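You operate a simulated robot arm through the tools that you are given. There is no shell and no other tool. Be economical: measure what you need, move in short steps, check, and stop when the job is done.

Carry out the task below with a simulated robot arm. There is one attempt and no reset: what you move stays moved.

Task
Put things in order on the top of the ironing cabinet. At the end: the green filter (marked "30 h") from the top of the ironing cabinet is on the yellow coaster; the brown rolled belt from the top of the ironing cabinet is on the brown slim tray; the white cream jar (marked "HAND CREAM") stands where the teal spray bottle (marked "WATER") stood; the teal spray bottle stands where the brown rolled belt stood; whatever was shut is shut again. Leave all else as you found it, and nothing knocked over.

It is judged by the outcome, as a careful person would: the job done as asked, and still so three seconds after it is handed in. It fails if anything else is knocked over, pushed out of place, dropped, spilled or broken.

Robot
A 7-joint arm with a two-finger parallel gripper, fixed in place. Base frame: the origin is at the foot of the arm, x ahead of it, y to its left, z up; the work surface is at about z = 860. Readings come in mm, rad, newtons and seconds.
With the tool pointing down near the work surface it reaches from about 240 to 680 mm from the base axis. Its first joint turns from -1.152 to 1.152 rad. Payload 2.4 kg.
The TCP is the grasp point between the finger pads, 30 mm short of the fingertips. In the tool frame z runs along the fingers and y along their closing line. Largest opening 94 mm; finger width 28, thickness 10; the body of the gripper, 50 by 96 mm, starts 55 mm behind the TCP.
Orientation is told as [roll, pitch, yaw] about the base's x, y, z axes, in that order, counted from this pose: with the fingers straight down and closing along the base's y, the tool's x points along the base's -x, its y along +y and its z along -z.

Tools
- The arm moves only by the tool play_rows. Its argument "commands" is a list of rows, each a list of 7 numbers: the shift along the tool's x, y, z in units of 50 mm (1.0 is 50 mm), then the turn, a rotation vector about the tool's x, y, z in units of 5 degrees (1.0 is 5 degrees), then the opening in per cent of the stroke, from 0 (shut) to 100 (fully open). In form: [[x, y, z, wx, wy, wz, claw], ...]. A call has 1 to 20 rows; each row shifts and turns the commanded pose from where the row before left it, along the tool's axes as they then stand. A call with a number of a shift or a turn outside -1 to 1 is refused whole. A row lasts 0.2 s, in which the tool goes at most 50 mm and 0.15 rad; a call with a longer step from one row to the next is refused whole, and so is a gripper value outside its range. A pose out of reach is approached as far as the arm can. The call stops where the force on the tool passes 40 N (or 10 N more than at its start, if that is more) or the arm is blocked; 0.2 s more then pass. The fingers move at their own pace (about 153 mm/s each) and stop on an object; they squeeze with about 41 N. The grip force told is the motor's: it shows also when the fingers shut on nothing. Time passes only in rows, and 0.2 s behind the last, so rows that do not move let the fingers close. The reply holds the time, the measured pose of the TCP, the force on the tool along the base axes, the opening and the grip force, in the units named above and with some noise, with the torque about the TCP (base axes, N m) and any sound that the robot's microphone picked up, and new pictures: "views" is both (left out), scene, wrist or none.
- Cameras (640 x 400 px; columns grow to the right, rows downward): "scene" is fixed at [46.6, 480.5, 1442.1]; the picture's right is [-0.68, -0.73, 0.00], its down [-0.43, 0.40, -0.81] and it looks along [0.59, -0.55, -0.58] (base axes); focal length 346 px, centre (320, 200). "wrist" rides on the gripper at [76, 14, -103] in the tool frame; the picture's right is [-0.18, 0.98, 0.00], its down [-0.75, -0.14, -0.64] and it looks along [-0.63, -0.12, 0.77] (tool axes); focal length 243 px, centre (320, 200).
- measure_at(camera, pixels): for up to 12 pixels [column, row] of the newest picture of that camera ("zoom" is the newest enlarged one), the place [x, y, z] in the base frame of the surface seen there, good to about 3 mm. The clock stands still meanwhile.
- enlarge(camera, box): a new picture of the part [left, top, right, bottom] of that camera's present view, enlarged. The clock stands still meanwhile.
- finish_job(): hands the job in; it is judged then, once.

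Keep the steps short. Do not move on a guess: measure, check each grasp and each placing, and mend mistakes. In all there are 80 turns and 200 pictures (those below and enlarged ones count). Leave the gripper open and the arm clear of the work at the hand-in unless told otherwise, and finish with a single line.

The tools are called as name(argument=value, ...) on one line, values as JSON. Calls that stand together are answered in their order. play_rows: Moves the arm, as the interface text tells. Its arguments: {"type":"object","properties":{"commands":{"type":"array"},"views":{"type":"string","enum":["both","scene","wrist","none"]}},"required":["commands"]} The other tools are called the same way: measure_at (camera, pixels) gives the place of the surface under pixels of a picture; enlarge (camera, box) takes an enlarged picture of a part of a camera's view; finish_job () hands the job in.

At the start:

```text
time_s: 0.0
eef_pos: [430.8, -87.6, 1187.2]
tool_rot: [0.001, 0.0, 0.0]
ft_force: [0.2, -0.1, -0.9]
torque: [0.01, -0.01, -0.03]
finger_gap: 93.7
gripper_force: 0.2
```

scene: 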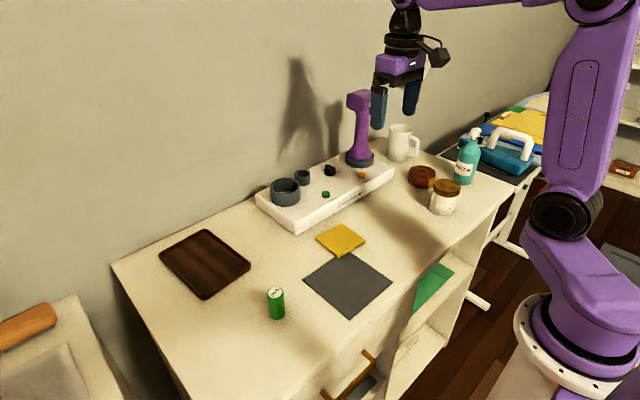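
wrist: 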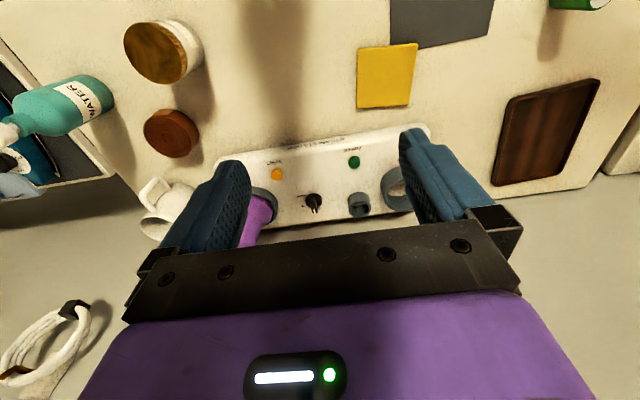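

I see the filter (277,302), tray (205,263), coaster (340,240), belt (422,176), jar (444,197) and bottle (467,160). I'll measure these and zoom in on both groups.

measure_at(camera="scene", pixels=[[276, 292], [277, 317], [341, 240], [205, 263], [422, 171], [422, 187], [446, 185], [443, 212], [470, 145], [463, 183], [475, 131], [348, 285]])

enlarge(camera="scene", box=[370, 100, 530, 230])

enlarge(camera="scene", box=[140, 200, 420, 375])

```text
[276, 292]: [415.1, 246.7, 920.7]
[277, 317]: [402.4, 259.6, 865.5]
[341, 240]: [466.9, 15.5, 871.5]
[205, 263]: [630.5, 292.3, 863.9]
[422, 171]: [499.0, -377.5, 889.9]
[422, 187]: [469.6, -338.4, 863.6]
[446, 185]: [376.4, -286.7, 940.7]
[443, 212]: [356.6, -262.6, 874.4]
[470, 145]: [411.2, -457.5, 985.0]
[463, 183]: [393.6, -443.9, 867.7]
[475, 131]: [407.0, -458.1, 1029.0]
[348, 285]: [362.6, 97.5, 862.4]
```

```text
3.08 times, centred on (450, 165) of scene
```

zoom: 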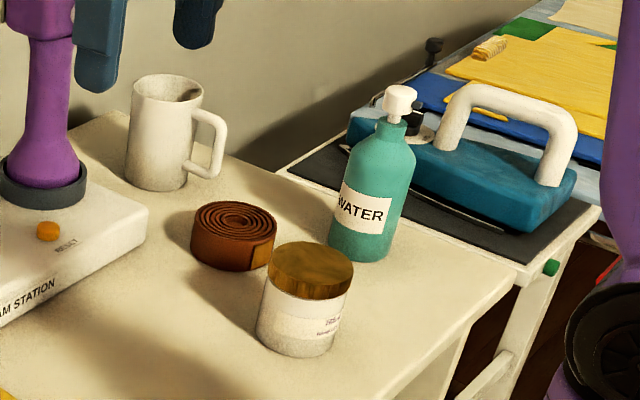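

```text
2.29 times, centred on (280, 288) of scene
```

zoom: 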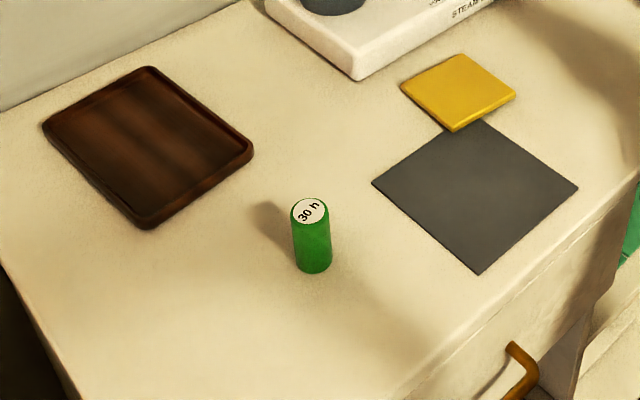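

The layout is clear. I'll move above the right-hand group, staying high, to get a better view with the wrist camera.

play_rows(commands=[[0.3, -0.8, 0, 0, 0, 0, 100], [0.3, -0.9, 0, 0, 0, 0, 100], [0.3, -0.9, 0, 0, 0, 0, 100], [0.3, -0.9, 0, 0, 0, 0, 100], [0.3, -0.9, 0, 0, 0, 0, 100], [0.3, -0.9, 0, 0, 0, 0, 100], [0, 0, 0, 0, 0, 0, 100], [0, 0, 0, 0, 0, 0, 100]])

```text
time_s: 1.8
eef_pos: [341.8, -353.0, 1188.1]
tool_rot: [0.0, -0.001, 0.0]
ft_force: [-1.2, -0.5, 0.1]
torque: [-0.03, -0.03, -0.01]
finger_gap: 93.8
gripper_force: 0.1
```

scene: 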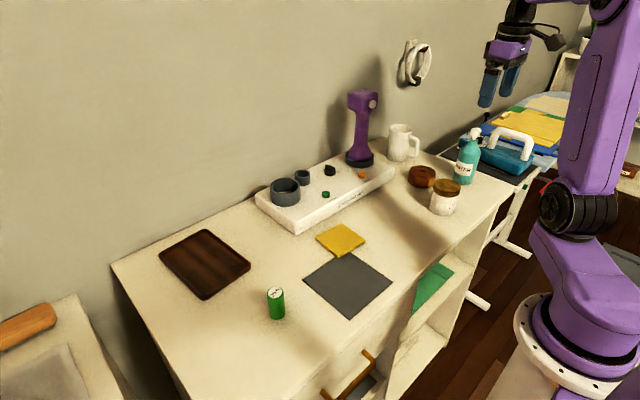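
wrist: 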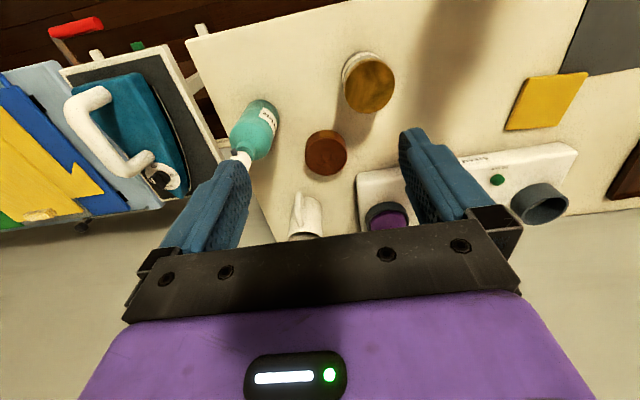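

A good view of belt, jar and bottle. I'll enlarge it to measure the edges.

enlarge(camera="wrist", box=[210, 40, 430, 250])

```text
1.90 times, centred on (320, 145) of wrist
```

zoom: 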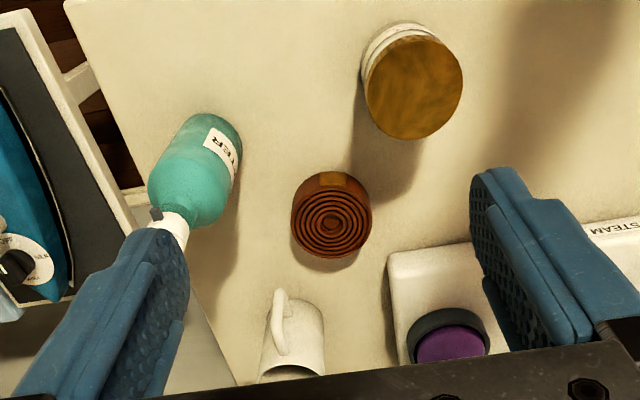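

measure_at(camera="zoom", pixels=[[333, 222], [298, 222], [367, 222], [333, 193], [333, 252], [412, 88], [368, 90], [458, 90], [412, 42], [415, 132], [152, 190], [235, 165]])

measure_at(camera="zoom", pixels=[[175, 218], [156, 212], [190, 135], [238, 130], [205, 175], [195, 205], [280, 300], [318, 310], [300, 340], [390, 270], [450, 345], [333, 180]])

```text
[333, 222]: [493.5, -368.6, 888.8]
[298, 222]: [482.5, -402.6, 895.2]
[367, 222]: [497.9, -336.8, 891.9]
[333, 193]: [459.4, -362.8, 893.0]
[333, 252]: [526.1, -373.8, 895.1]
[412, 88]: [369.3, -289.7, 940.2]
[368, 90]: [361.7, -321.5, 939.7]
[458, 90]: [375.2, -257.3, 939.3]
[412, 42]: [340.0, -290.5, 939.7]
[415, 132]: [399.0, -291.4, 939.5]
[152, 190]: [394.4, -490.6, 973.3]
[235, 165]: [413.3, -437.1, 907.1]
```

```text
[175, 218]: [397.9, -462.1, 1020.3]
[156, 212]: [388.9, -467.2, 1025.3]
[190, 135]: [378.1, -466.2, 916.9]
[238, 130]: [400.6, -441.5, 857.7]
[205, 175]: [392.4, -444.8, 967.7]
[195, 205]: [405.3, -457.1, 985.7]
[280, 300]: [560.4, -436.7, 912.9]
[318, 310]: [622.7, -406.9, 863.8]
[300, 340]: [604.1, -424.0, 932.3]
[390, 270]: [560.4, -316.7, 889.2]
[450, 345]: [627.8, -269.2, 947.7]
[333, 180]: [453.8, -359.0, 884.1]
```

Belt centre (492,-369), about 70 wide, top at 893; jar centre (369,-290), top at 940; bottle near (402,-460). I'll go over the belt and partway down.

play_rows(commands=[[-0.8, -0.1, 0, 0, 0, 0, 100], [-0.8, -0.1, 0, 0, 0, 0, 100], [-0.8, -0.1, 0, 0, 0, 0, 100], [-0.62, -0.03, 0, 0, 0, 0, 100], [0, 0, 0.9, 0, 0, 0, 100], [0, 0, 0.9, 0, 0, 0, 100], [0, 0, 0.9, 0, 0, 0, 100], [0, 0, 0.9, 0, 0, 0, 100], [0, 0, 0.6, 0, 0, 0, 100], [0, 0, 0, 0, 0, 0, 100]])

```text
time_s: 4.0
eef_pos: [492.5, -368.0, 977.5]
tool_rot: [0.001, 0.001, 0.0]
ft_force: [-0.2, -0.4, -0.6]
torque: [0.03, -0.04, 0.02]
finger_gap: 94.2
gripper_force: 0.0
```

scene: 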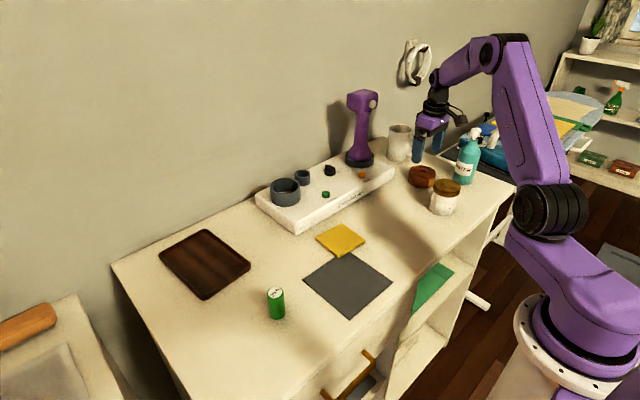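
wrist: 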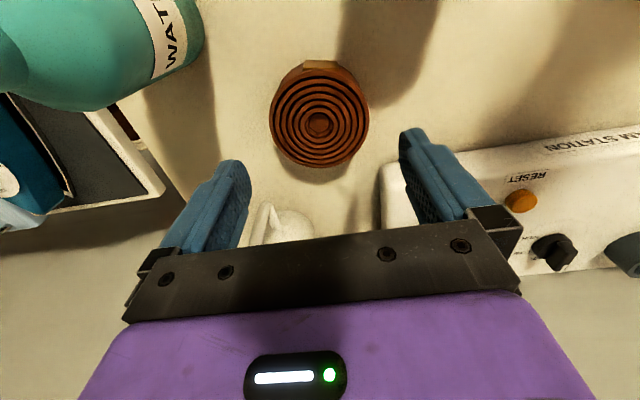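

Now close, so I'll measure the belt edges, mug and bottle again.

measure_at(camera="wrist", pixels=[[320, 123], [275, 110], [364, 110], [320, 75], [320, 160], [270, 215], [400, 180], [172, 70], [130, 90], [200, 40], [90, 108], [300, 65]])

```text
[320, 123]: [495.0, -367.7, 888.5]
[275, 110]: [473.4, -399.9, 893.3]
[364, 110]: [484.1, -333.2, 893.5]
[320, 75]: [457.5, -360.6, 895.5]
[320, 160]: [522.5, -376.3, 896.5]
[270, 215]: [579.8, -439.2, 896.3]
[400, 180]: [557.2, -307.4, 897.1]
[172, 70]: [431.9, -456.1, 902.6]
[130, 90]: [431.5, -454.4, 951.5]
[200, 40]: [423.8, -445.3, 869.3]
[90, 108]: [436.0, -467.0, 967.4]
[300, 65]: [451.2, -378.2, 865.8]
```

Clear of neighbours. Descend to z≈894 and close.

play_rows(commands=[[0, 0, 0.6, 0, 0, 0, 100], [0, 0, 0.6, 0, 0, 0, 100], [0, 0, 0.45, 0, 0, 0, 100], [0, 0, 0, 0, 0, 0, 100], [0, 0, 0, 0, 0, 0, 0], [0, 0, 0, 0, 0, 0, 0], [0, 0, 0, 0, 0, 0, 0]])

```text
time_s: 5.6
eef_pos: [491.1, -368.4, 895.7]
tool_rot: [0.001, 0.002, 0.002]
ft_force: [-0.8, 0.8, -0.9]
torque: [0.01, -0.02, 0.0]
finger_gap: 80.0
gripper_force: 41.1
```

scene: 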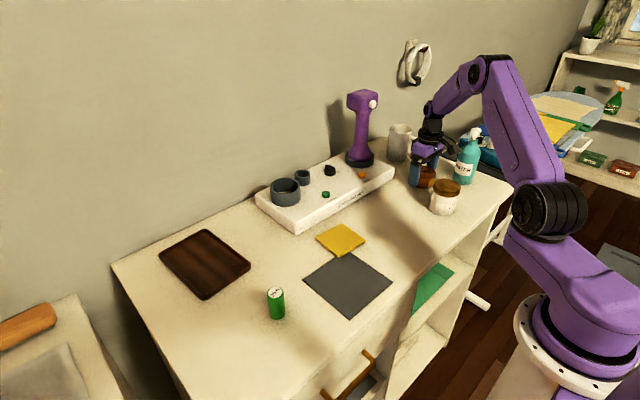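
wrist: 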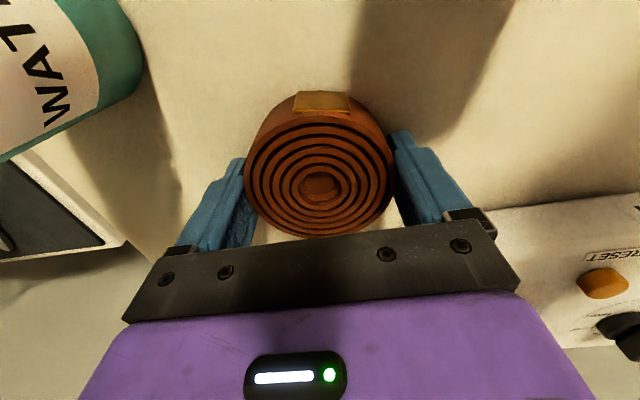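

Gripped (gap 80, 41 N). Lift, and measure the tray and the iron.

play_rows(commands=[[0, 0, -0.4, 0, 0, 0, 0], [0, 0, -0.8, 0, 0, 0, 0], [0, 0, -0.8, 0, 0, 0, 0], [0, 0, -0.8, 0, 0, 0, 0], [0, 0, -0.8, 0, 0, 0, 0], [0, 0, -0.8, 0, 0, 0, 0], [0, 0, 0, 0, 0, 0, 0]])

measure_at(camera="scene", pixels=[[205, 230], [160, 252], [205, 298], [250, 265], [207, 237], [172, 254], [206, 290], [240, 264], [362, 94], [340, 228], [322, 240], [361, 242]])

```text
time_s: 7.2
eef_pos: [494.2, -369.4, 1116.1]
tool_rot: [0.0, 0.002, 0.0]
ft_force: [0.5, -0.9, -1.4]
torque: [0.01, 0.03, 0.02]
finger_gap: 80.2
gripper_force: 40.6
```

scene: 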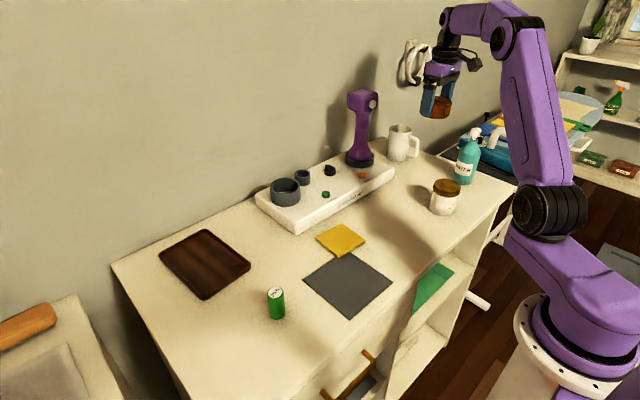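
wrist: 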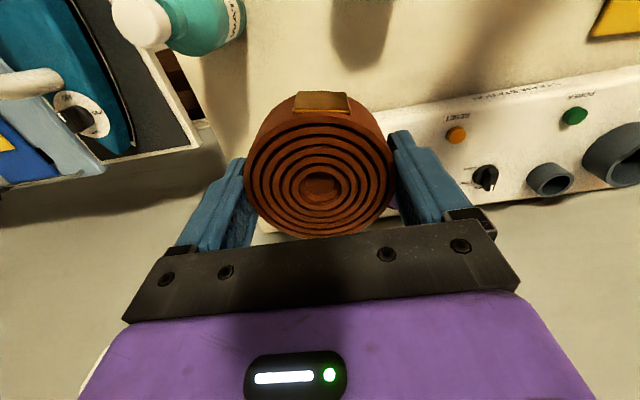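

```text
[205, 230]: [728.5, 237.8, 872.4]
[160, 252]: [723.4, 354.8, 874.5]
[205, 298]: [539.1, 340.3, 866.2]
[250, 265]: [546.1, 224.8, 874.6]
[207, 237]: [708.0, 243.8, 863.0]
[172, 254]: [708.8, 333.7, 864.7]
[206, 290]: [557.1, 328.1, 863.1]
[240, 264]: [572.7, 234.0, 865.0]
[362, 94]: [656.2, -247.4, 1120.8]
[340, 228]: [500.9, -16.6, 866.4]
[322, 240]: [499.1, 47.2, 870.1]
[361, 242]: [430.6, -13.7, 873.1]
```

Tray spans x 542–728, y 230–348; the iron's top is at 1121, at x≈656. I'll carry the belt back a little then left, staying clear of the iron.

play_rows(commands=[[0.6, 0, -0.3, 0, 0, 0, 0], [0.6, 0.3, -0.3, 0, 0, 0, 0], [0, 0.9, 0, 0, 0, 0, 0], [0, 0.9, 0, 0, 0, 0, 0], [0, 0.9, 0, 0, 0, 0, 0], [0, 0.9, 0, 0, 0, 0, 0], [0, 0.9, 0, 0, 0, 0, 0], [0, 0.9, 0, 0, 0, 0, 0], [0, 0.9, 0, 0, 0, 0, 0], [0, 0.9, 0, 0, 0, 0, 0], [0, 0.9, 0, 0, 0, 0, 0], [0, 0.9, 0, 0, 0, 0, 0], [0, 0.9, 0, 0, 0, 0, 0], [0, 0.9, 0, 0, 0, 0, 0], [0, 0.9, 0, 0, 0, 0, 0], [0, 0.9, 0, 0, 0, 0, 0], [0, 0.12, 0, 0, 0, 0, 0]], views="scene")

play_rows(commands=[[0, 0, 0, 0, 0, -1, 0], [0, 0, 0, 0, 0, -1, 0], [0, 0, 0, 0, 0, -1, 0], [0, 0, 0, 0, 0, -1, 0], [0, 0, 0, 0, 0, -1, 0], [0, 0, 0, 0, 0, -1, 0], [0, 0, 0, 0, 0, -1, 0], [0, 0, 0, 0, 0, -1, 0], [0, 0, 0, 0, 0, -1, 0], [0, 0, 0, 0, 0, -1, 0], [0, 0, 0, 0, 0, -1, 0], [0, 0, 0, 0, 0, -1, 0], [0, 0, 0, 0, 0, -1, 0], [0, 0, 0, 0, 0, -1, 0], [0, 0, 0, 0, 0, -1, 0], [0, 0, 0, 0, 0, -1, 0], [0, 0, 0, 0, 0, -1, 0], [0, 0, 0, 0, 0, -1, 0], [0, 0, 0, 0, 0, 0, 0]])

```text
time_s: 10.8
eef_pos: [432.9, 283.4, 1145.1]
tool_rot: [0.001, 0.0, 0.0]
ft_force: [-0.9, -0.3, -1.1]
torque: [-0.01, -0.01, -0.02]
finger_gap: 80.4
gripper_force: 40.5
```

scene: 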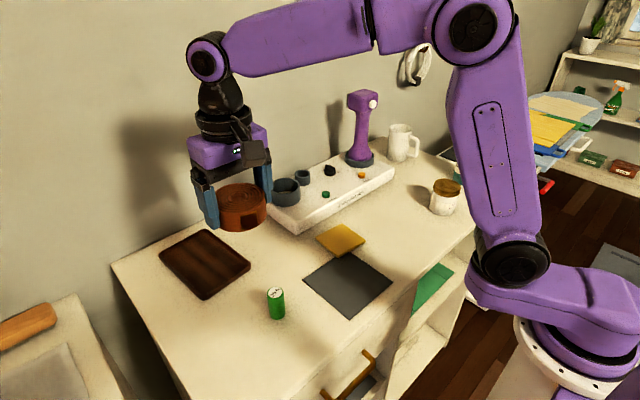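

```text
time_s: 14.8
eef_pos: [431.2, 281.5, 1145.2]
tool_rot: [-0.003, 0.001, 1.573]
ft_force: [-0.2, 1.4, -2.4]
torque: [0.0, 0.01, -0.02]
finger_gap: 80.1
gripper_force: 41.1
```

scene: 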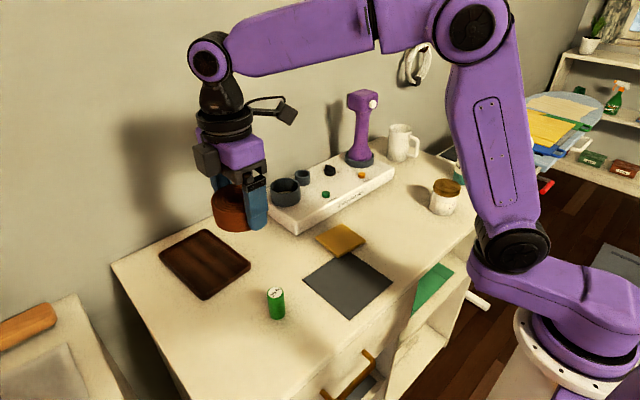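
wrist: 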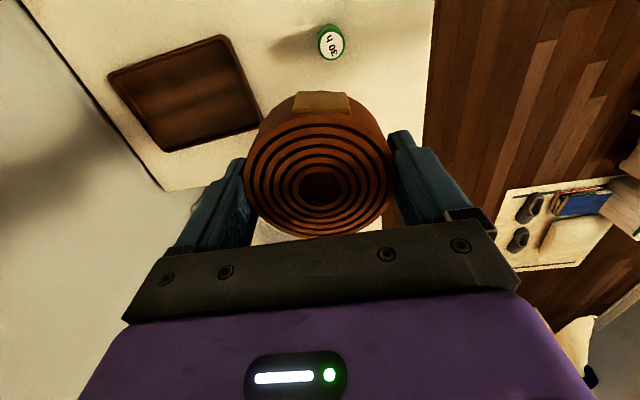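

The gripper is turned 90° so the fingers fit lengthwise in the tray. Next, out over the tray and down to just above it.

play_rows(commands=[[0, -0.8, 0, 0, 0, 0, 0], [0, -0.8, 0, 0, 0, 0, 0], [0, -0.8, 0, 0, 0, 0, 0], [0, -0.8, 0, 0, 0, 0, 0], [0, -0.44, 0, 0, 0, 0, 0], [0, 0, 0.8, 0, 0, 0, 0], [0, 0, 0.8, 0, 0, 0, 0], [0, 0, 0.8, 0, 0, 0, 0], [0, 0, 0.8, 0, 0, 0, 0], [0, 0, 0.8, 0, 0, 0, 0], [0, 0, 0.4, 0, 0, 0, 0], [0, 0, 0, 0, 0, 0, 0]])

```text
time_s: 17.4
eef_pos: [586.3, 280.5, 922.3]
tool_rot: [0.0, 0.0, 1.57]
ft_force: [0.2, -0.2, -2.0]
torque: [0.01, -0.02, -0.02]
finger_gap: 80.3
gripper_force: 41.2
out of reach, approached as far as the arm can: row 4, 5
```

scene: 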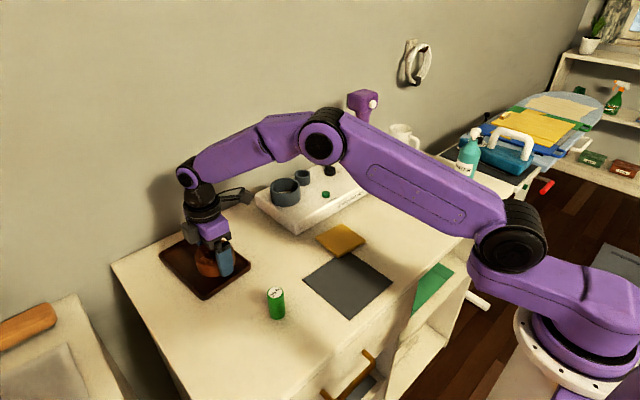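
wrist: 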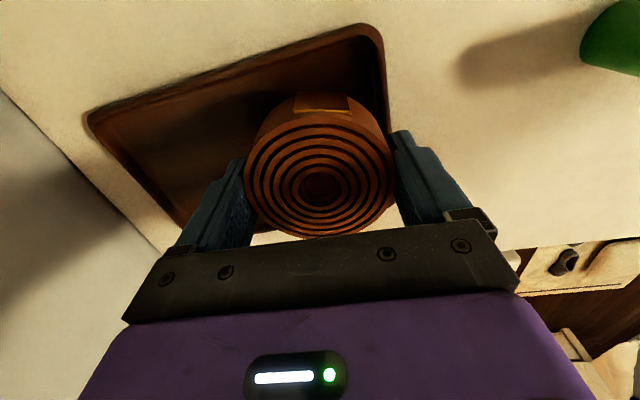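

High up, reach ended at x=586. Down here it may go further, so I'll try the remaining 28 mm.

play_rows(commands=[[0, -0.28, 0, 0, 0, 0, 0], [0, -0.28, 0, 0, 0, 0, 0], [0, 0, 0, 0, 0, 0, 0]])

```text
time_s: 18.2
eef_pos: [615.4, 279.8, 922.2]
tool_rot: [0.0, 0.001, 1.571]
ft_force: [-0.4, -0.1, -2.0]
torque: [-0.03, 0.02, -0.04]
finger_gap: 80.0
gripper_force: 41.3
```

scene: 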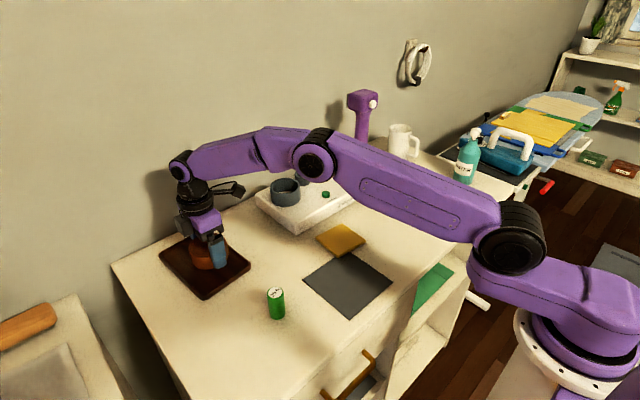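
wrist: 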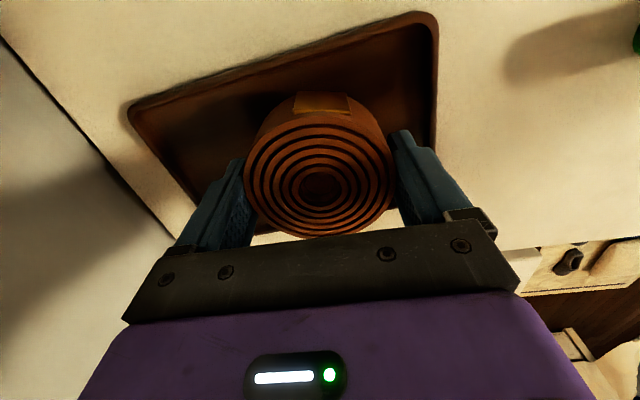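

Reached. Ease down onto the tray floor (TCP ≈ 900).

play_rows(commands=[[-0.08, 0, 0.2, 0, 0, 0, 0], [0, 0, 0.18, 0, 0, 0, 0], [0, 0, 0.04, 0, 0, 0, 0], [0, 0, 0, 0, 0, 0, 0]])

```text
time_s: 19.2
eef_pos: [614.9, 283.3, 902.7]
tool_rot: [0.0, 0.0, 1.572]
ft_force: [-0.6, 0.3, -1.3]
torque: [0.0, -0.01, 0.0]
finger_gap: 80.2
gripper_force: 40.7
```

scene: 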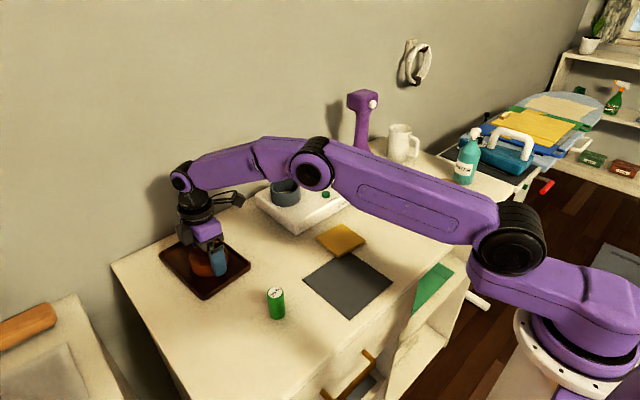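
wrist: 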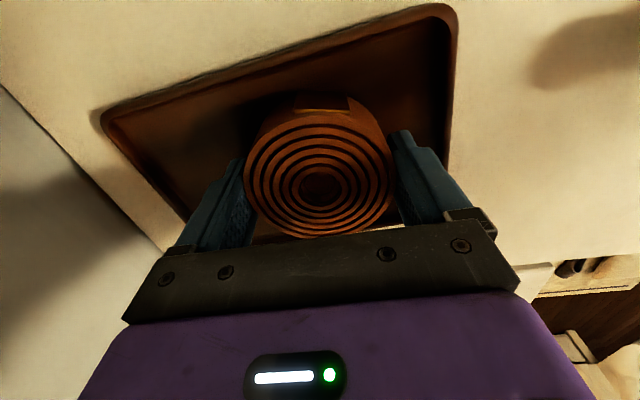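

Not yet in contact. I'll lower in tiny steps until force appears.

play_rows(commands=[[0, 0, 0.03, 0, 0, 0, 0], [0, 0, 0.02, 0, 0, 0, 0], [0, 0, 0, 0, 0, 0, 0]], views="none")

play_rows(commands=[[0, 0, 0.02, 0, 0, 0, 0], [0, 0, 0, 0, 0, 0, 0]], views="none")

```text
time_s: 20.0
eef_pos: [615.4, 283.4, 898.4]
tool_rot: [-0.001, 0.001, 1.572]
ft_force: [-0.5, 0.8, -0.5]
torque: [0.04, 0.04, 0.02]
finger_gap: 80.0
gripper_force: 40.8
```

```text
time_s: 20.6
eef_pos: [615.2, 282.9, 898.8]
tool_rot: [-0.002, 0.0, 1.572]
ft_force: [-3.0, -1.5, 9.2]
torque: [-0.04, 0.25, -0.03]
finger_gap: 80.3
gripper_force: 40.8
```

Contact (9 N up). Open slightly, then rise.

play_rows(commands=[[0, 0, 0, 0, 0, 0, 92], [0, 0, 0, 0, 0, 0, 92], [0, 0, -0.3, 0, 0, 0, 92], [0, 0, -0.5, 0, 0, 0, 93], [0, 0, -0.8, 0, 0, 0, 100], [0, 0, -0.8, 0, 0, 0, 100], [0, 0, 0, 0, 0, 0, 100]])

```text
time_s: 22.2
eef_pos: [614.0, 281.7, 1018.5]
tool_rot: [0.002, 0.001, 1.57]
ft_force: [0.3, -1.0, -0.8]
torque: [-0.02, 0.01, -0.02]
finger_gap: 94.0
gripper_force: 0.0
```

scene: 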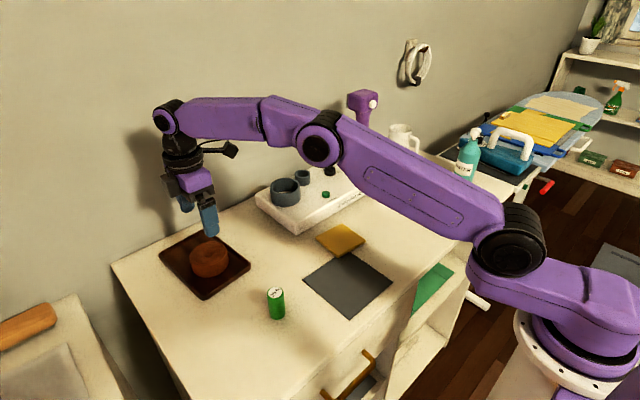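
wrist: 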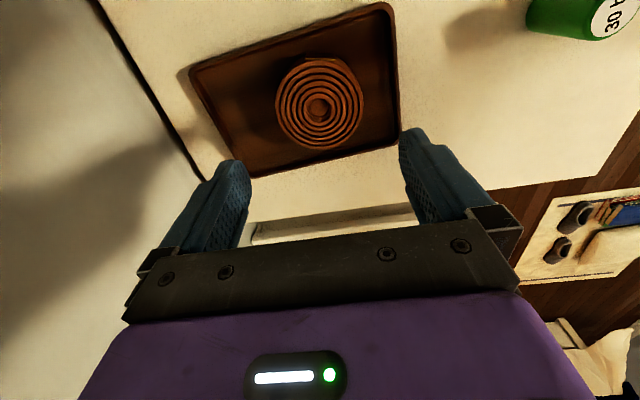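

The belt is in the tray. Next the filter: I'll move over it at this height.

play_rows(commands=[[0.14, 0.8, 0, 0, 0, 0, 100], [0.14, 0.8, 0, 0, 0, 0, 100], [0.14, 0.8, 0, 0, 0, 0, 100], [0.14, 0.8, 0, 0, 0, 0, 100], [0.14, 0.78, 0, 0, 0, 0, 100], [0, 0, 0, 0, 0, 0, 100]])

```text
time_s: 23.6
eef_pos: [415.6, 249.0, 1019.6]
tool_rot: [-0.001, 0.001, 1.571]
ft_force: [-0.4, 0.6, -0.9]
torque: [-0.03, -0.02, -0.02]
finger_gap: 94.2
gripper_force: 0.1
```

scene: 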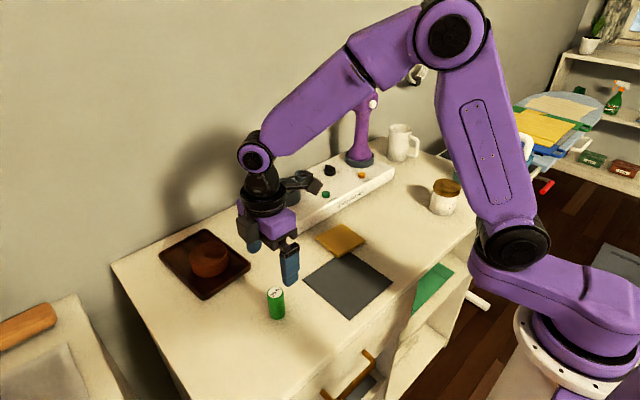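
wrist: 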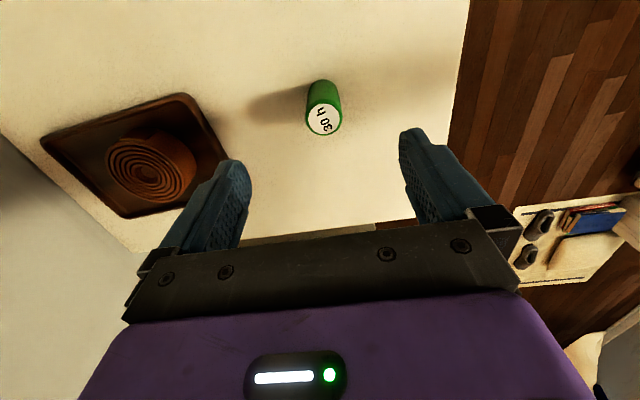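

measure_at(camera="wrist", pixels=[[322, 119], [310, 119], [335, 119], [323, 107], [322, 132], [320, 82], [150, 165]])

measure_at(camera="scene", pixels=[[277, 291], [340, 225], [317, 238], [340, 257], [365, 242], [341, 240], [299, 232], [392, 181], [330, 215]])

```text
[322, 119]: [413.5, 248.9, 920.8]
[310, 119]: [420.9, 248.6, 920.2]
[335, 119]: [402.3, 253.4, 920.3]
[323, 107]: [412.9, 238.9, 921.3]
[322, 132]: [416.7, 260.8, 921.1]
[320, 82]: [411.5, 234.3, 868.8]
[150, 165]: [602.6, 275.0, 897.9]
```

```text
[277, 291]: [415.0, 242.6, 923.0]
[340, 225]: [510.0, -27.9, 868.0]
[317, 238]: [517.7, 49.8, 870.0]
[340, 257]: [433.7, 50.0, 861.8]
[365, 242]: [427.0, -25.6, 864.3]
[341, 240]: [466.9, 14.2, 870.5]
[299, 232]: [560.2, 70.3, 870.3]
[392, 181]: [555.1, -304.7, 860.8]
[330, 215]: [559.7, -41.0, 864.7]
```

Filter centre (413,249.5), top 921; coaster centre (469,12), top 870. Descend to z≈900 and close.

play_rows(commands=[[0, 0.04, 0.6, 0, 0, 0, 100], [0, 0, 0.6, 0, 0, 0, 100], [0, 0, 0.6, 0, 0, 0, 100], [0, 0, 0.56, 0, 0, 0, 100], [0, 0, 0, 0, 0, 0, 100], [0, 0, 0, 0, 0, 0, 30], [0, 0, 0, 0, 0, 0, 0], [0, 0, 0, 0, 0, 0, 0], [0, 0, 0, 0, 0, 0, 0]])

```text
time_s: 25.6
eef_pos: [413.2, 248.6, 901.3]
tool_rot: [0.002, 0.0, 1.572]
ft_force: [-0.5, 0.3, 0.3]
torque: [0.02, 0.01, 0.0]
finger_gap: 30.8
gripper_force: 41.3
```

scene: 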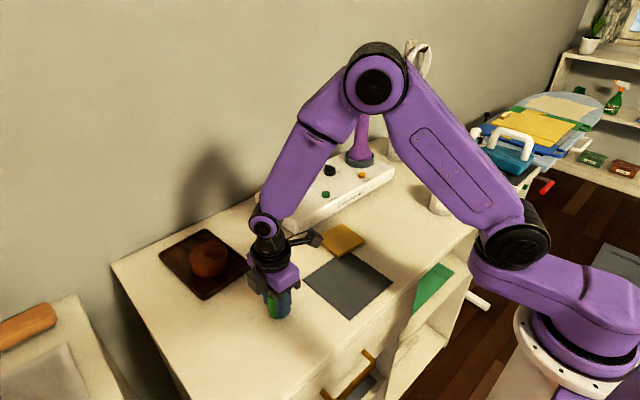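
wrist: 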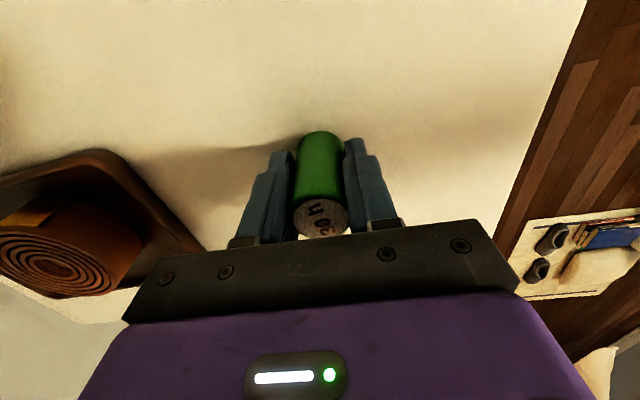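

Gripped (gap 31). Lift 100 mm, carry to the coaster and stop just above.

play_rows(commands=[[0, 0, -0.5, 0, 0, 0, 0], [0, 0, -0.75, 0, 0, 0, 0], [0, 0, -0.75, 0, 0, 0, 0], [0.79, -0.186, 0, 0, 0, 0, 0], [0.79, -0.186, 0, 0, 0, 0, 0], [0.79, -0.186, 0, 0, 0, 0, 0], [0.79, -0.186, 0, 0, 0, 0, 0], [0.79, -0.186, 0, 0, 0, 0, 0], [0.79, -0.186, 0, 0, 0, 0, 0], [0, 0, 0, 0, 0, 0, 0], [0, 0, 0.6, 0, 0, 0, 0], [0, 0, 0.6, 0, 0, 0, 0], [0, 0, 0.44, 0, 0, 0, 0], [0, 0, 0, 0, 0, 0, 0]])

```text
time_s: 28.6
eef_pos: [471.4, 11.2, 919.0]
tool_rot: [0.002, -0.001, 1.57]
ft_force: [0.1, 0.3, -0.4]
torque: [0.01, 0.03, -0.01]
finger_gap: 30.6
gripper_force: 41.3
```

scene: 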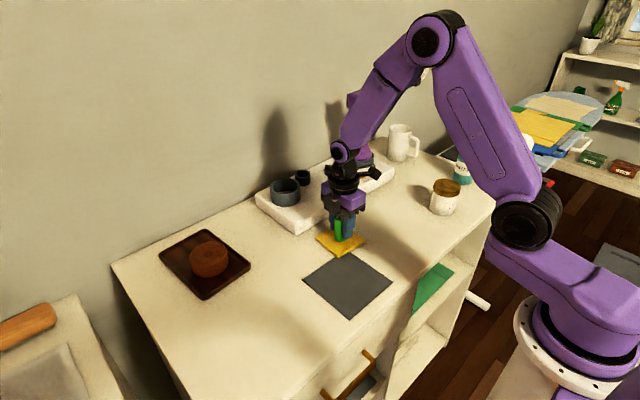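
wrist: 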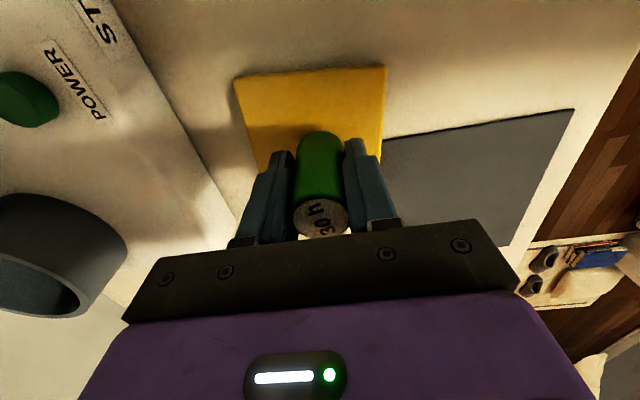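

Centred over the coaster. Lower the last ~8 mm gently.

play_rows(commands=[[0, 0, 0.06, 0, 0, 0, 0], [0, 0, 0.05, 0, 0, 0, 0], [0, 0, 0, 0, 0, 0, 0]], views="none")

play_rows(commands=[[0, 0, 0.03, 0, 0, 0, 0], [0, 0, 0, 0, 0, 0, 0]], views="none")

play_rows(commands=[[0, 0, 0.03, 0, 0, 0, 0], [0, 0, 0, 0, 0, 0, 0]], views="none")

```text
time_s: 29.4
eef_pos: [471.1, 10.7, 912.6]
tool_rot: [0.0, 0.0, 1.573]
ft_force: [0.1, 0.0, -0.3]
torque: [0.04, -0.04, 0.02]
finger_gap: 30.7
gripper_force: 40.7
```

```text
time_s: 30.0
eef_pos: [470.1, 12.0, 911.8]
tool_rot: [0.001, -0.001, 1.571]
ft_force: [-1.2, -0.4, 5.6]
torque: [-0.06, 0.13, 0.03]
finger_gap: 30.7
gripper_force: 41.0
```

```text
time_s: 30.6
eef_pos: [470.6, 10.2, 911.5]
tool_rot: [-0.004, 0.001, 1.572]
ft_force: [-5.3, -0.7, 36.2]
torque: [0.05, 0.67, 0.06]
finger_gap: 30.8
gripper_force: 41.5
```

Firm contact. I'll back off 1.5 mm, open and rise.

play_rows(commands=[[0, 0, -0.03, 0, 0, 0, 0], [0, 0, 0, 0, 0, 0, 50], [0, 0, 0, 0, 0, 0, 70], [0, 0, -0.4, 0, 0, 0, 70], [0, 0, -0.8, 0, 0, 0, 70], [0, 0, -0.8, 0, 0, 0, 100], [0, 0, -0.8, 0, 0, 0, 100], [0, 0, -0.8, 0, 0, 0, 100], [0, 0, -0.8, 0, 0, 0, 100], [0, 0, 0, 0, 0, 0, 100]])

```text
time_s: 32.8
eef_pos: [470.6, 11.2, 1132.1]
tool_rot: [0.001, 0.0, 1.57]
ft_force: [0.2, 0.6, 0.1]
torque: [0.02, -0.02, 0.03]
finger_gap: 94.0
gripper_force: 0.0
```

scene: 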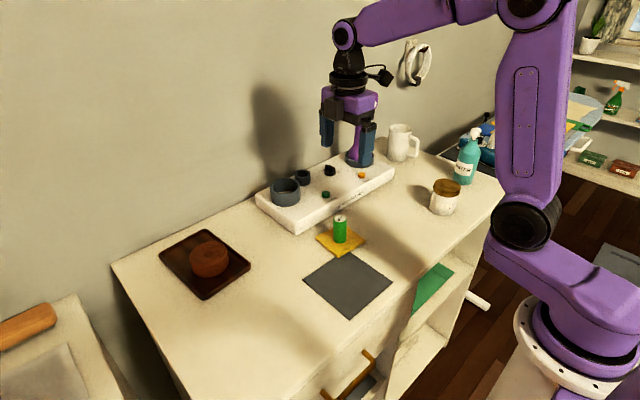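
wrist: 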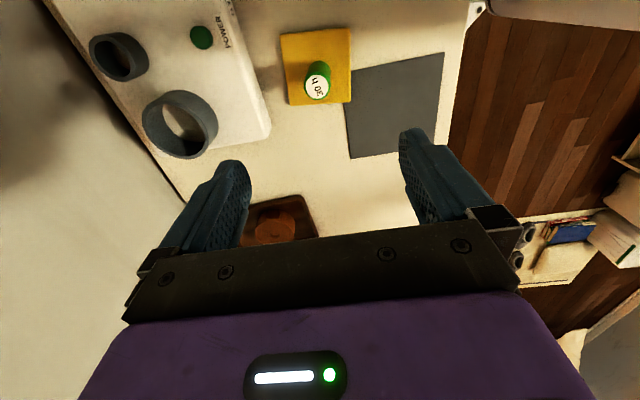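

Filter stands on the coaster. Now the bottle: I'll zoom in to get its profile and the iron's clearance.

enlarge(camera="scene", box=[420, 115, 500, 215])

```text
4.00 times, centred on (460, 165) of scene
```

zoom: 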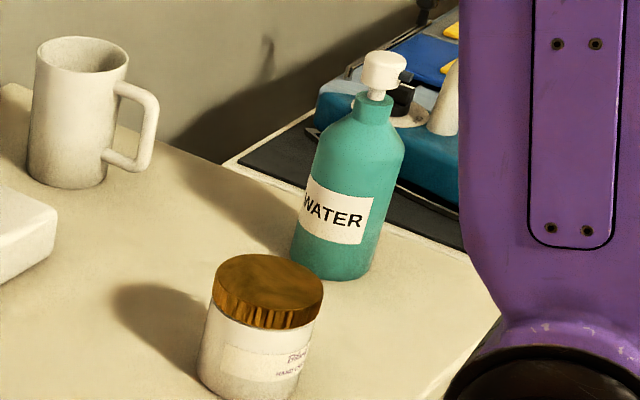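

measure_at(camera="zoom", pixels=[[320, 148], [401, 152], [335, 125], [357, 105], [388, 103], [384, 54], [402, 74], [365, 68], [292, 255], [368, 275], [360, 150], [330, 270]])

measure_at(camera="scene", pixels=[[509, 196], [437, 154], [474, 155], [468, 150], [480, 147], [412, 262], [396, 125]])

```text
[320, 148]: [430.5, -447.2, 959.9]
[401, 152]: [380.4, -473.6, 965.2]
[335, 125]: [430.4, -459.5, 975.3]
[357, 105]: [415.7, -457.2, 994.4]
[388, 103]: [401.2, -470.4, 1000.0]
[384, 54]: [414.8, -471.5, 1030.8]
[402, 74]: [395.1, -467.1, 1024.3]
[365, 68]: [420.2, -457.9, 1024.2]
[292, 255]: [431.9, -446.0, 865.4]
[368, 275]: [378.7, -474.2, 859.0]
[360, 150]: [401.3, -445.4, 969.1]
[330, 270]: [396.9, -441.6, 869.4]
```

```text
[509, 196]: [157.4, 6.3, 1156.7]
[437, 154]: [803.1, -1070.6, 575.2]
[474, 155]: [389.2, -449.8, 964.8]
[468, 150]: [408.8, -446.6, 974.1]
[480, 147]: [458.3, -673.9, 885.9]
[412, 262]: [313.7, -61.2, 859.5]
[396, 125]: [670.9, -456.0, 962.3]
```

Bottle axis ≈ (405.5,-460), radius 30, straight up to z≈965, head top ≈ 1031. I'll turn the gripper back to yaw 0 and move over the bottle, staying high.

play_rows(commands=[[0, 0, 0, 0, 0, 1, 100], [0, 0, 0, 0, 0, 1, 100], [0, 0, 0, 0, 0, 1, 100], [0, 0, 0, 0, 0, 1, 100], [0, 0, 0, 0, 0, 1, 100], [0, 0, 0, 0, 0, 1, 100], [0, 0, 0, 0, 0, 1, 100], [0, 0, 0, 0, 0, 1, 100], [0, 0, 0, 0, 0, 1, 100], [0, 0, 0, 0, 0, 1, 100], [0, 0, 0, 0, 0, 1, 100], [0, 0, 0, 0, 0, 1, 100], [0, 0, 0, 0, 0, 1, 100], [0, 0, 0, 0, 0, 1, 100], [0, 0, 0, 0, 0, 1, 100], [0, 0, 0, 0, 0, 1, 100], [0, 0, 0, 0, 0, 1, 100], [0, 0, 0, 0, 0, 1, 100], [0, 0, 0, 0, 0, 0, 100]], views="none")

play_rows(commands=[[0.12, -0.85, -0.2, 0, 0, 0, 100], [0.12, -0.86, 0, 0, 0, 0, 100], [0.12, -0.86, 0, 0, 0, 0, 100], [0.12, -0.86, 0, 0, 0, 0, 100], [0.12, -0.86, 0, 0, 0, 0, 100], [0.12, -0.86, 0, 0, 0, 0, 100], [0.12, -0.86, 0, 0, 0, 0, 100], [0.12, -0.86, 0, 0, 0, 0, 100], [0.12, -0.86, 0, 0, 0, 0, 100], [0.12, -0.86, 0, 0, 0, 0, 100], [0.1, -0.84, 0, 0, 0, 0, 100], [0, 0, 0, 0, 0, 0, 100]])

```text
time_s: 36.8
eef_pos: [470.4, 12.1, 1132.4]
tool_rot: [-0.001, 0.001, -0.002]
ft_force: [0.7, -0.1, 0.1]
torque: [0.02, -0.06, -0.01]
finger_gap: 94.1
gripper_force: 0.0
```

```text
time_s: 39.4
eef_pos: [404.9, -459.6, 1143.4]
tool_rot: [0.0, -0.001, 0.001]
ft_force: [0.5, 0.0, -0.1]
torque: [-0.03, -0.01, -0.01]
finger_gap: 94.0
gripper_force: 0.1
```

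scene: 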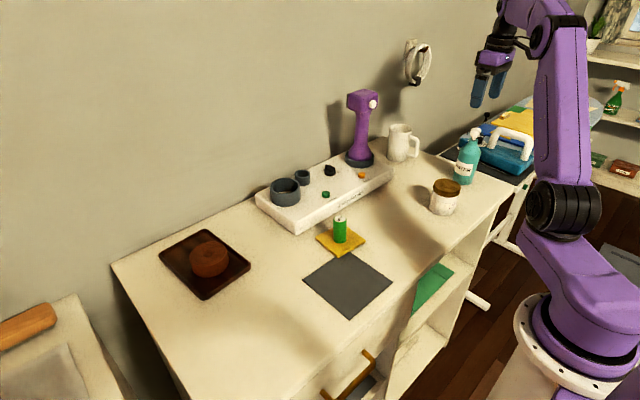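
wrist: 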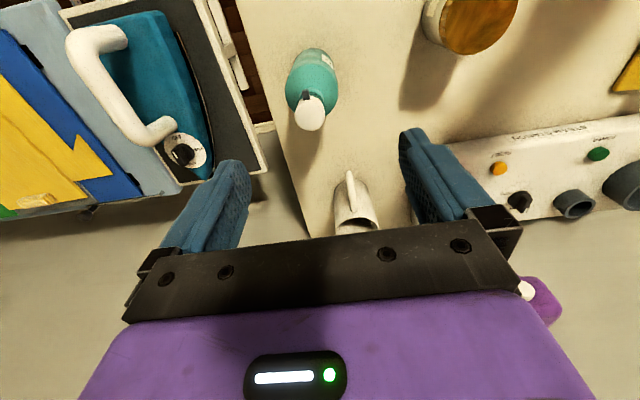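

enlarge(camera="wrist", box=[260, 35, 370, 145])

```text
3.64 times, centred on (315, 90) of wrist
```

zoom: 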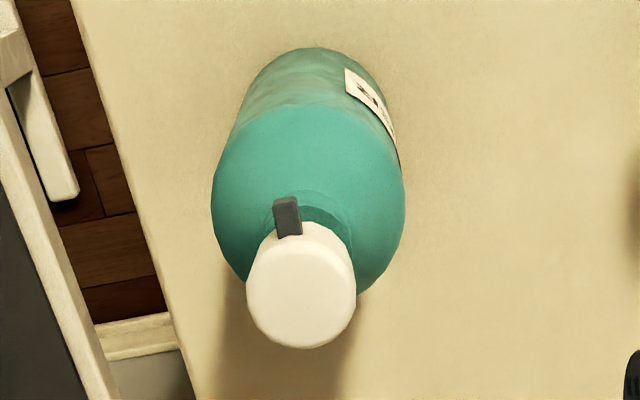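

measure_at(camera="zoom", pixels=[[300, 300], [253, 300], [350, 300], [300, 245], [300, 340], [287, 205], [214, 210], [403, 210], [330, 205], [290, 110], [300, 320], [225, 160]])

```text
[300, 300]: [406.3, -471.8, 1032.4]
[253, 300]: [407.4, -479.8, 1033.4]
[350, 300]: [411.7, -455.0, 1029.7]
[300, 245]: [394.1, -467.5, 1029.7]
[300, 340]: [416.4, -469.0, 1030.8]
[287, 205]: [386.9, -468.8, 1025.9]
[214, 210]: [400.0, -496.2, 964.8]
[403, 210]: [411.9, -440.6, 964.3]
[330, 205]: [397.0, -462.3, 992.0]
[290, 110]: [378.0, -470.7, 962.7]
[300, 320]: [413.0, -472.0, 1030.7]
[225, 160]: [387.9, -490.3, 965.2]
```

Refined: bottle axis (406.5,-468.5), radius 29, head top ≈ 1032. The palm sits 55 above the TCP, so I'll hold TCP at ≈ 985. First down to 1000 and look.

play_rows(commands=[[-0.03, -0.18, 0, 0, 0, 0, 100], [0, 0, 0, 0, 0, 0, 100], [0, 0, 0.6, 0, 0, 0, 100], [0, 0, 0.6, 0, 0, 0, 100], [0, 0, 0.6, 0, 0, 0, 100], [0, 0, 0.6, 0, 0, 0, 100], [0, 0, 0.46, 0, 0, 0, 100], [0, 0, 0, 0, 0, 0, 100]])

```text
time_s: 41.2
eef_pos: [406.4, -468.4, 998.1]
tool_rot: [0.001, 0.0, 0.0]
ft_force: [-0.2, -1.0, 0.0]
torque: [0.0, -0.02, -0.01]
finger_gap: 93.9
gripper_force: 0.1
```

scene: 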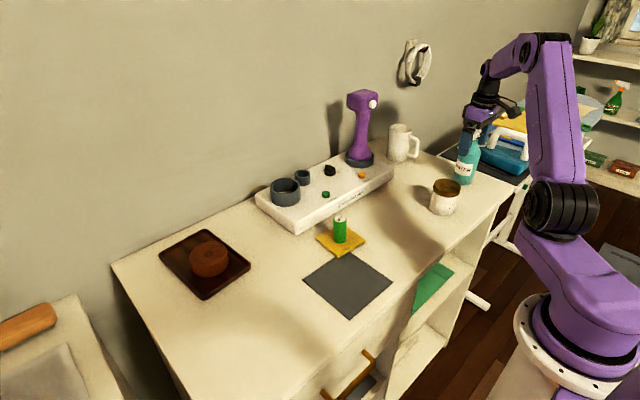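
wrist: 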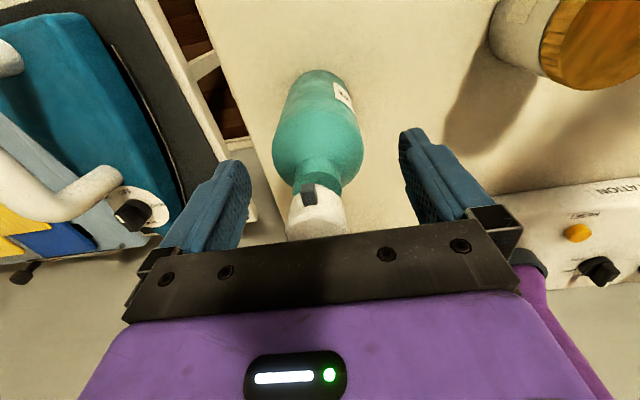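

Bottle is centred between the fingers. Lower 13 mm slowly and close.

play_rows(commands=[[0, 0, 0.13, 0, 0, 0, 100], [0, 0, 0.13, 0, 0, 0, 100], [0, 0, 0, 0, 0, 0, 100], [0, 0, 0, 0, 0, 0, 75], [0, 0, 0, 0, 0, 0, 60], [0, 0, 0, 0, 0, 0, 50], [0, 0, 0, 0, 0, 0, 0], [0, 0, 0, 0, 0, 0, 0]])

```text
time_s: 43.0
eef_pos: [406.5, -468.2, 985.2]
tool_rot: [0.001, 0.0, 0.0]
ft_force: [0.7, -0.3, 0.2]
torque: [-0.08, -0.01, 0.02]
finger_gap: 58.1
gripper_force: 40.8
```

scene: 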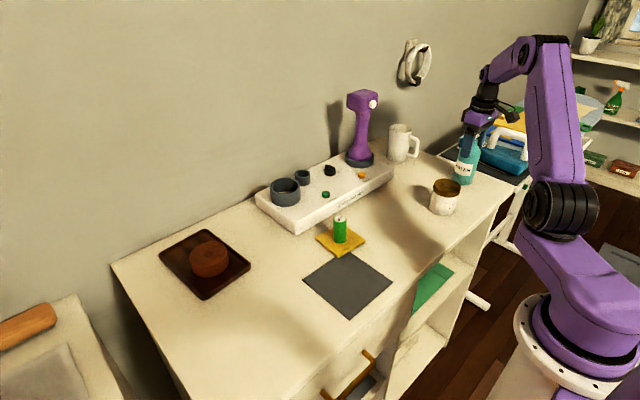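
wrist: 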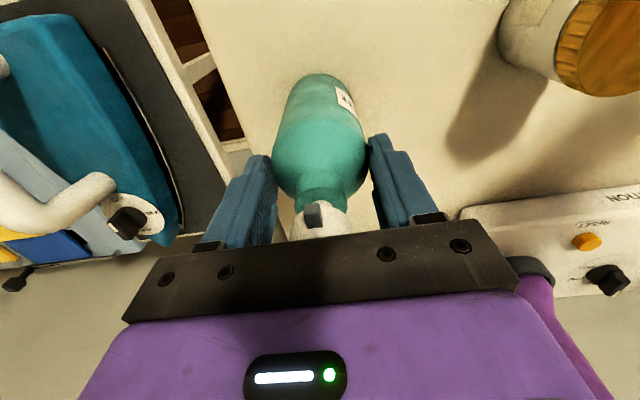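

Gap 58, on the full diameter. Lift 40 mm slowly and check.

play_rows(commands=[[0, 0, -0.1, 0, 0, 0, 0], [0, 0, -0.3, 0, 0, 0, 0], [0, 0, -0.4, 0, 0, 0, 0], [0, 0, 0, 0, 0, 0, 0]])

```text
time_s: 44.0
eef_pos: [407.4, -469.3, 1026.4]
tool_rot: [0.0, 0.001, 0.001]
ft_force: [-0.7, 0.3, -2.4]
torque: [0.02, 0.02, 0.02]
finger_gap: 58.1
gripper_force: 41.1
```

scene: 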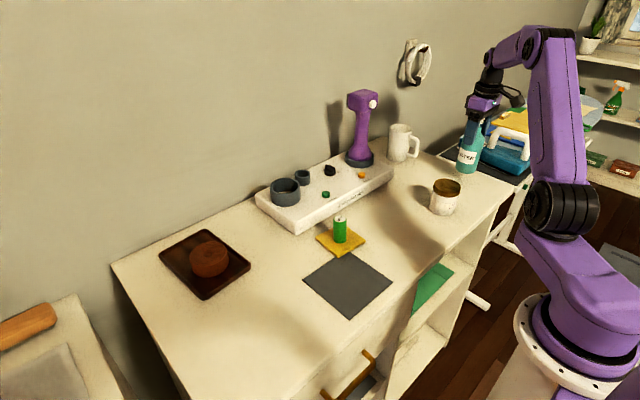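
wrist: 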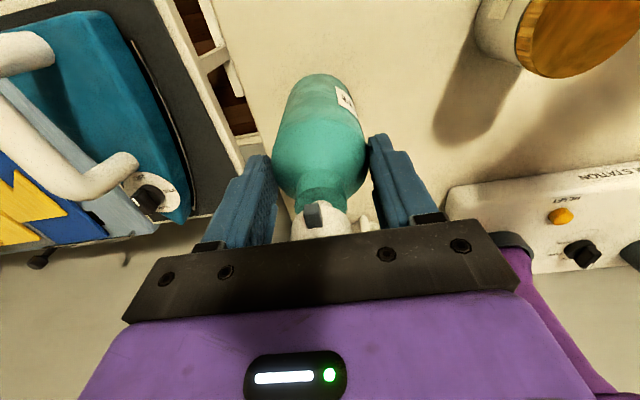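

It hangs steady and upright. Carry it to the belt's old spot (491.5,-368.5) and lower to just above the top.

play_rows(commands=[[-0.338, 0.402, 0, 0, 0, 0, 0], [-0.338, 0.402, 0, 0, 0, 0, 0], [-0.338, 0.402, 0, 0, 0, 0, 0], [-0.338, 0.402, 0, 0, 0, 0, 0], [-0.338, 0.402, 0, 0, 0, 0, 0], [0, 0, 0, 0, 0, 0, 0], [0, 0, 0.4, 0, 0, 0, 0], [0, 0, 0.3, 0, 0, 0, 0], [0, 0, 0, 0, 0, 0, 0]])

play_rows(commands=[[0, 0, 0.05, 0, 0, 0, 0], [0, 0, 0, 0, 0, 0, 0]], views="none")

```text
time_s: 46.0
eef_pos: [491.6, -368.9, 988.8]
tool_rot: [0.0, 0.001, 0.001]
ft_force: [0.2, -0.7, -1.8]
torque: [0.05, -0.01, 0.03]
finger_gap: 57.9
gripper_force: 41.4
```

scene: 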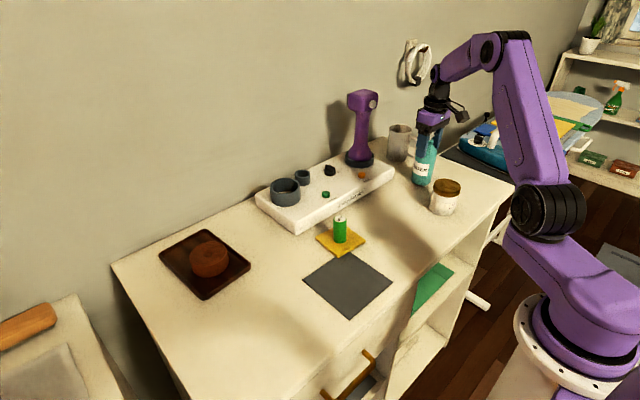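
wrist: 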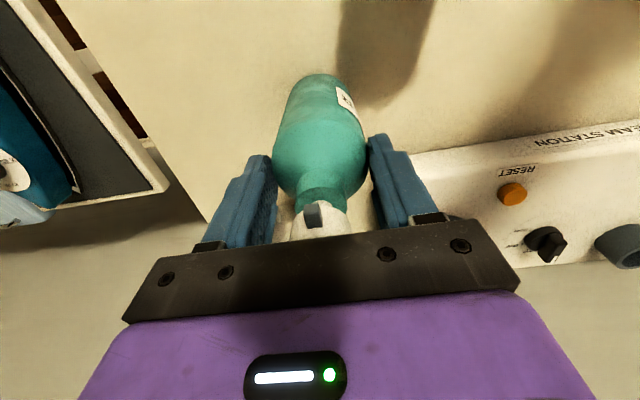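

```text
time_s: 46.6
eef_pos: [491.2, -368.5, 986.1]
tool_rot: [0.001, -0.002, 0.0]
ft_force: [0.0, 0.3, -1.9]
torque: [-0.02, 0.01, -0.02]
finger_gap: 58.0
gripper_force: 40.9
```

Still hanging (−1.9 N). One more small step down.

play_rows(commands=[[0, 0, 0.02, 0, 0, 0, 0], [0, 0, 0, 0, 0, 0, 0]], views="none")

```text
time_s: 47.2
eef_pos: [491.3, -369.8, 986.7]
tool_rot: [0.0, -0.002, 0.0]
ft_force: [-1.1, -0.5, -2.4]
torque: [0.0, -0.02, 0.03]
finger_gap: 57.9
gripper_force: 40.8
```

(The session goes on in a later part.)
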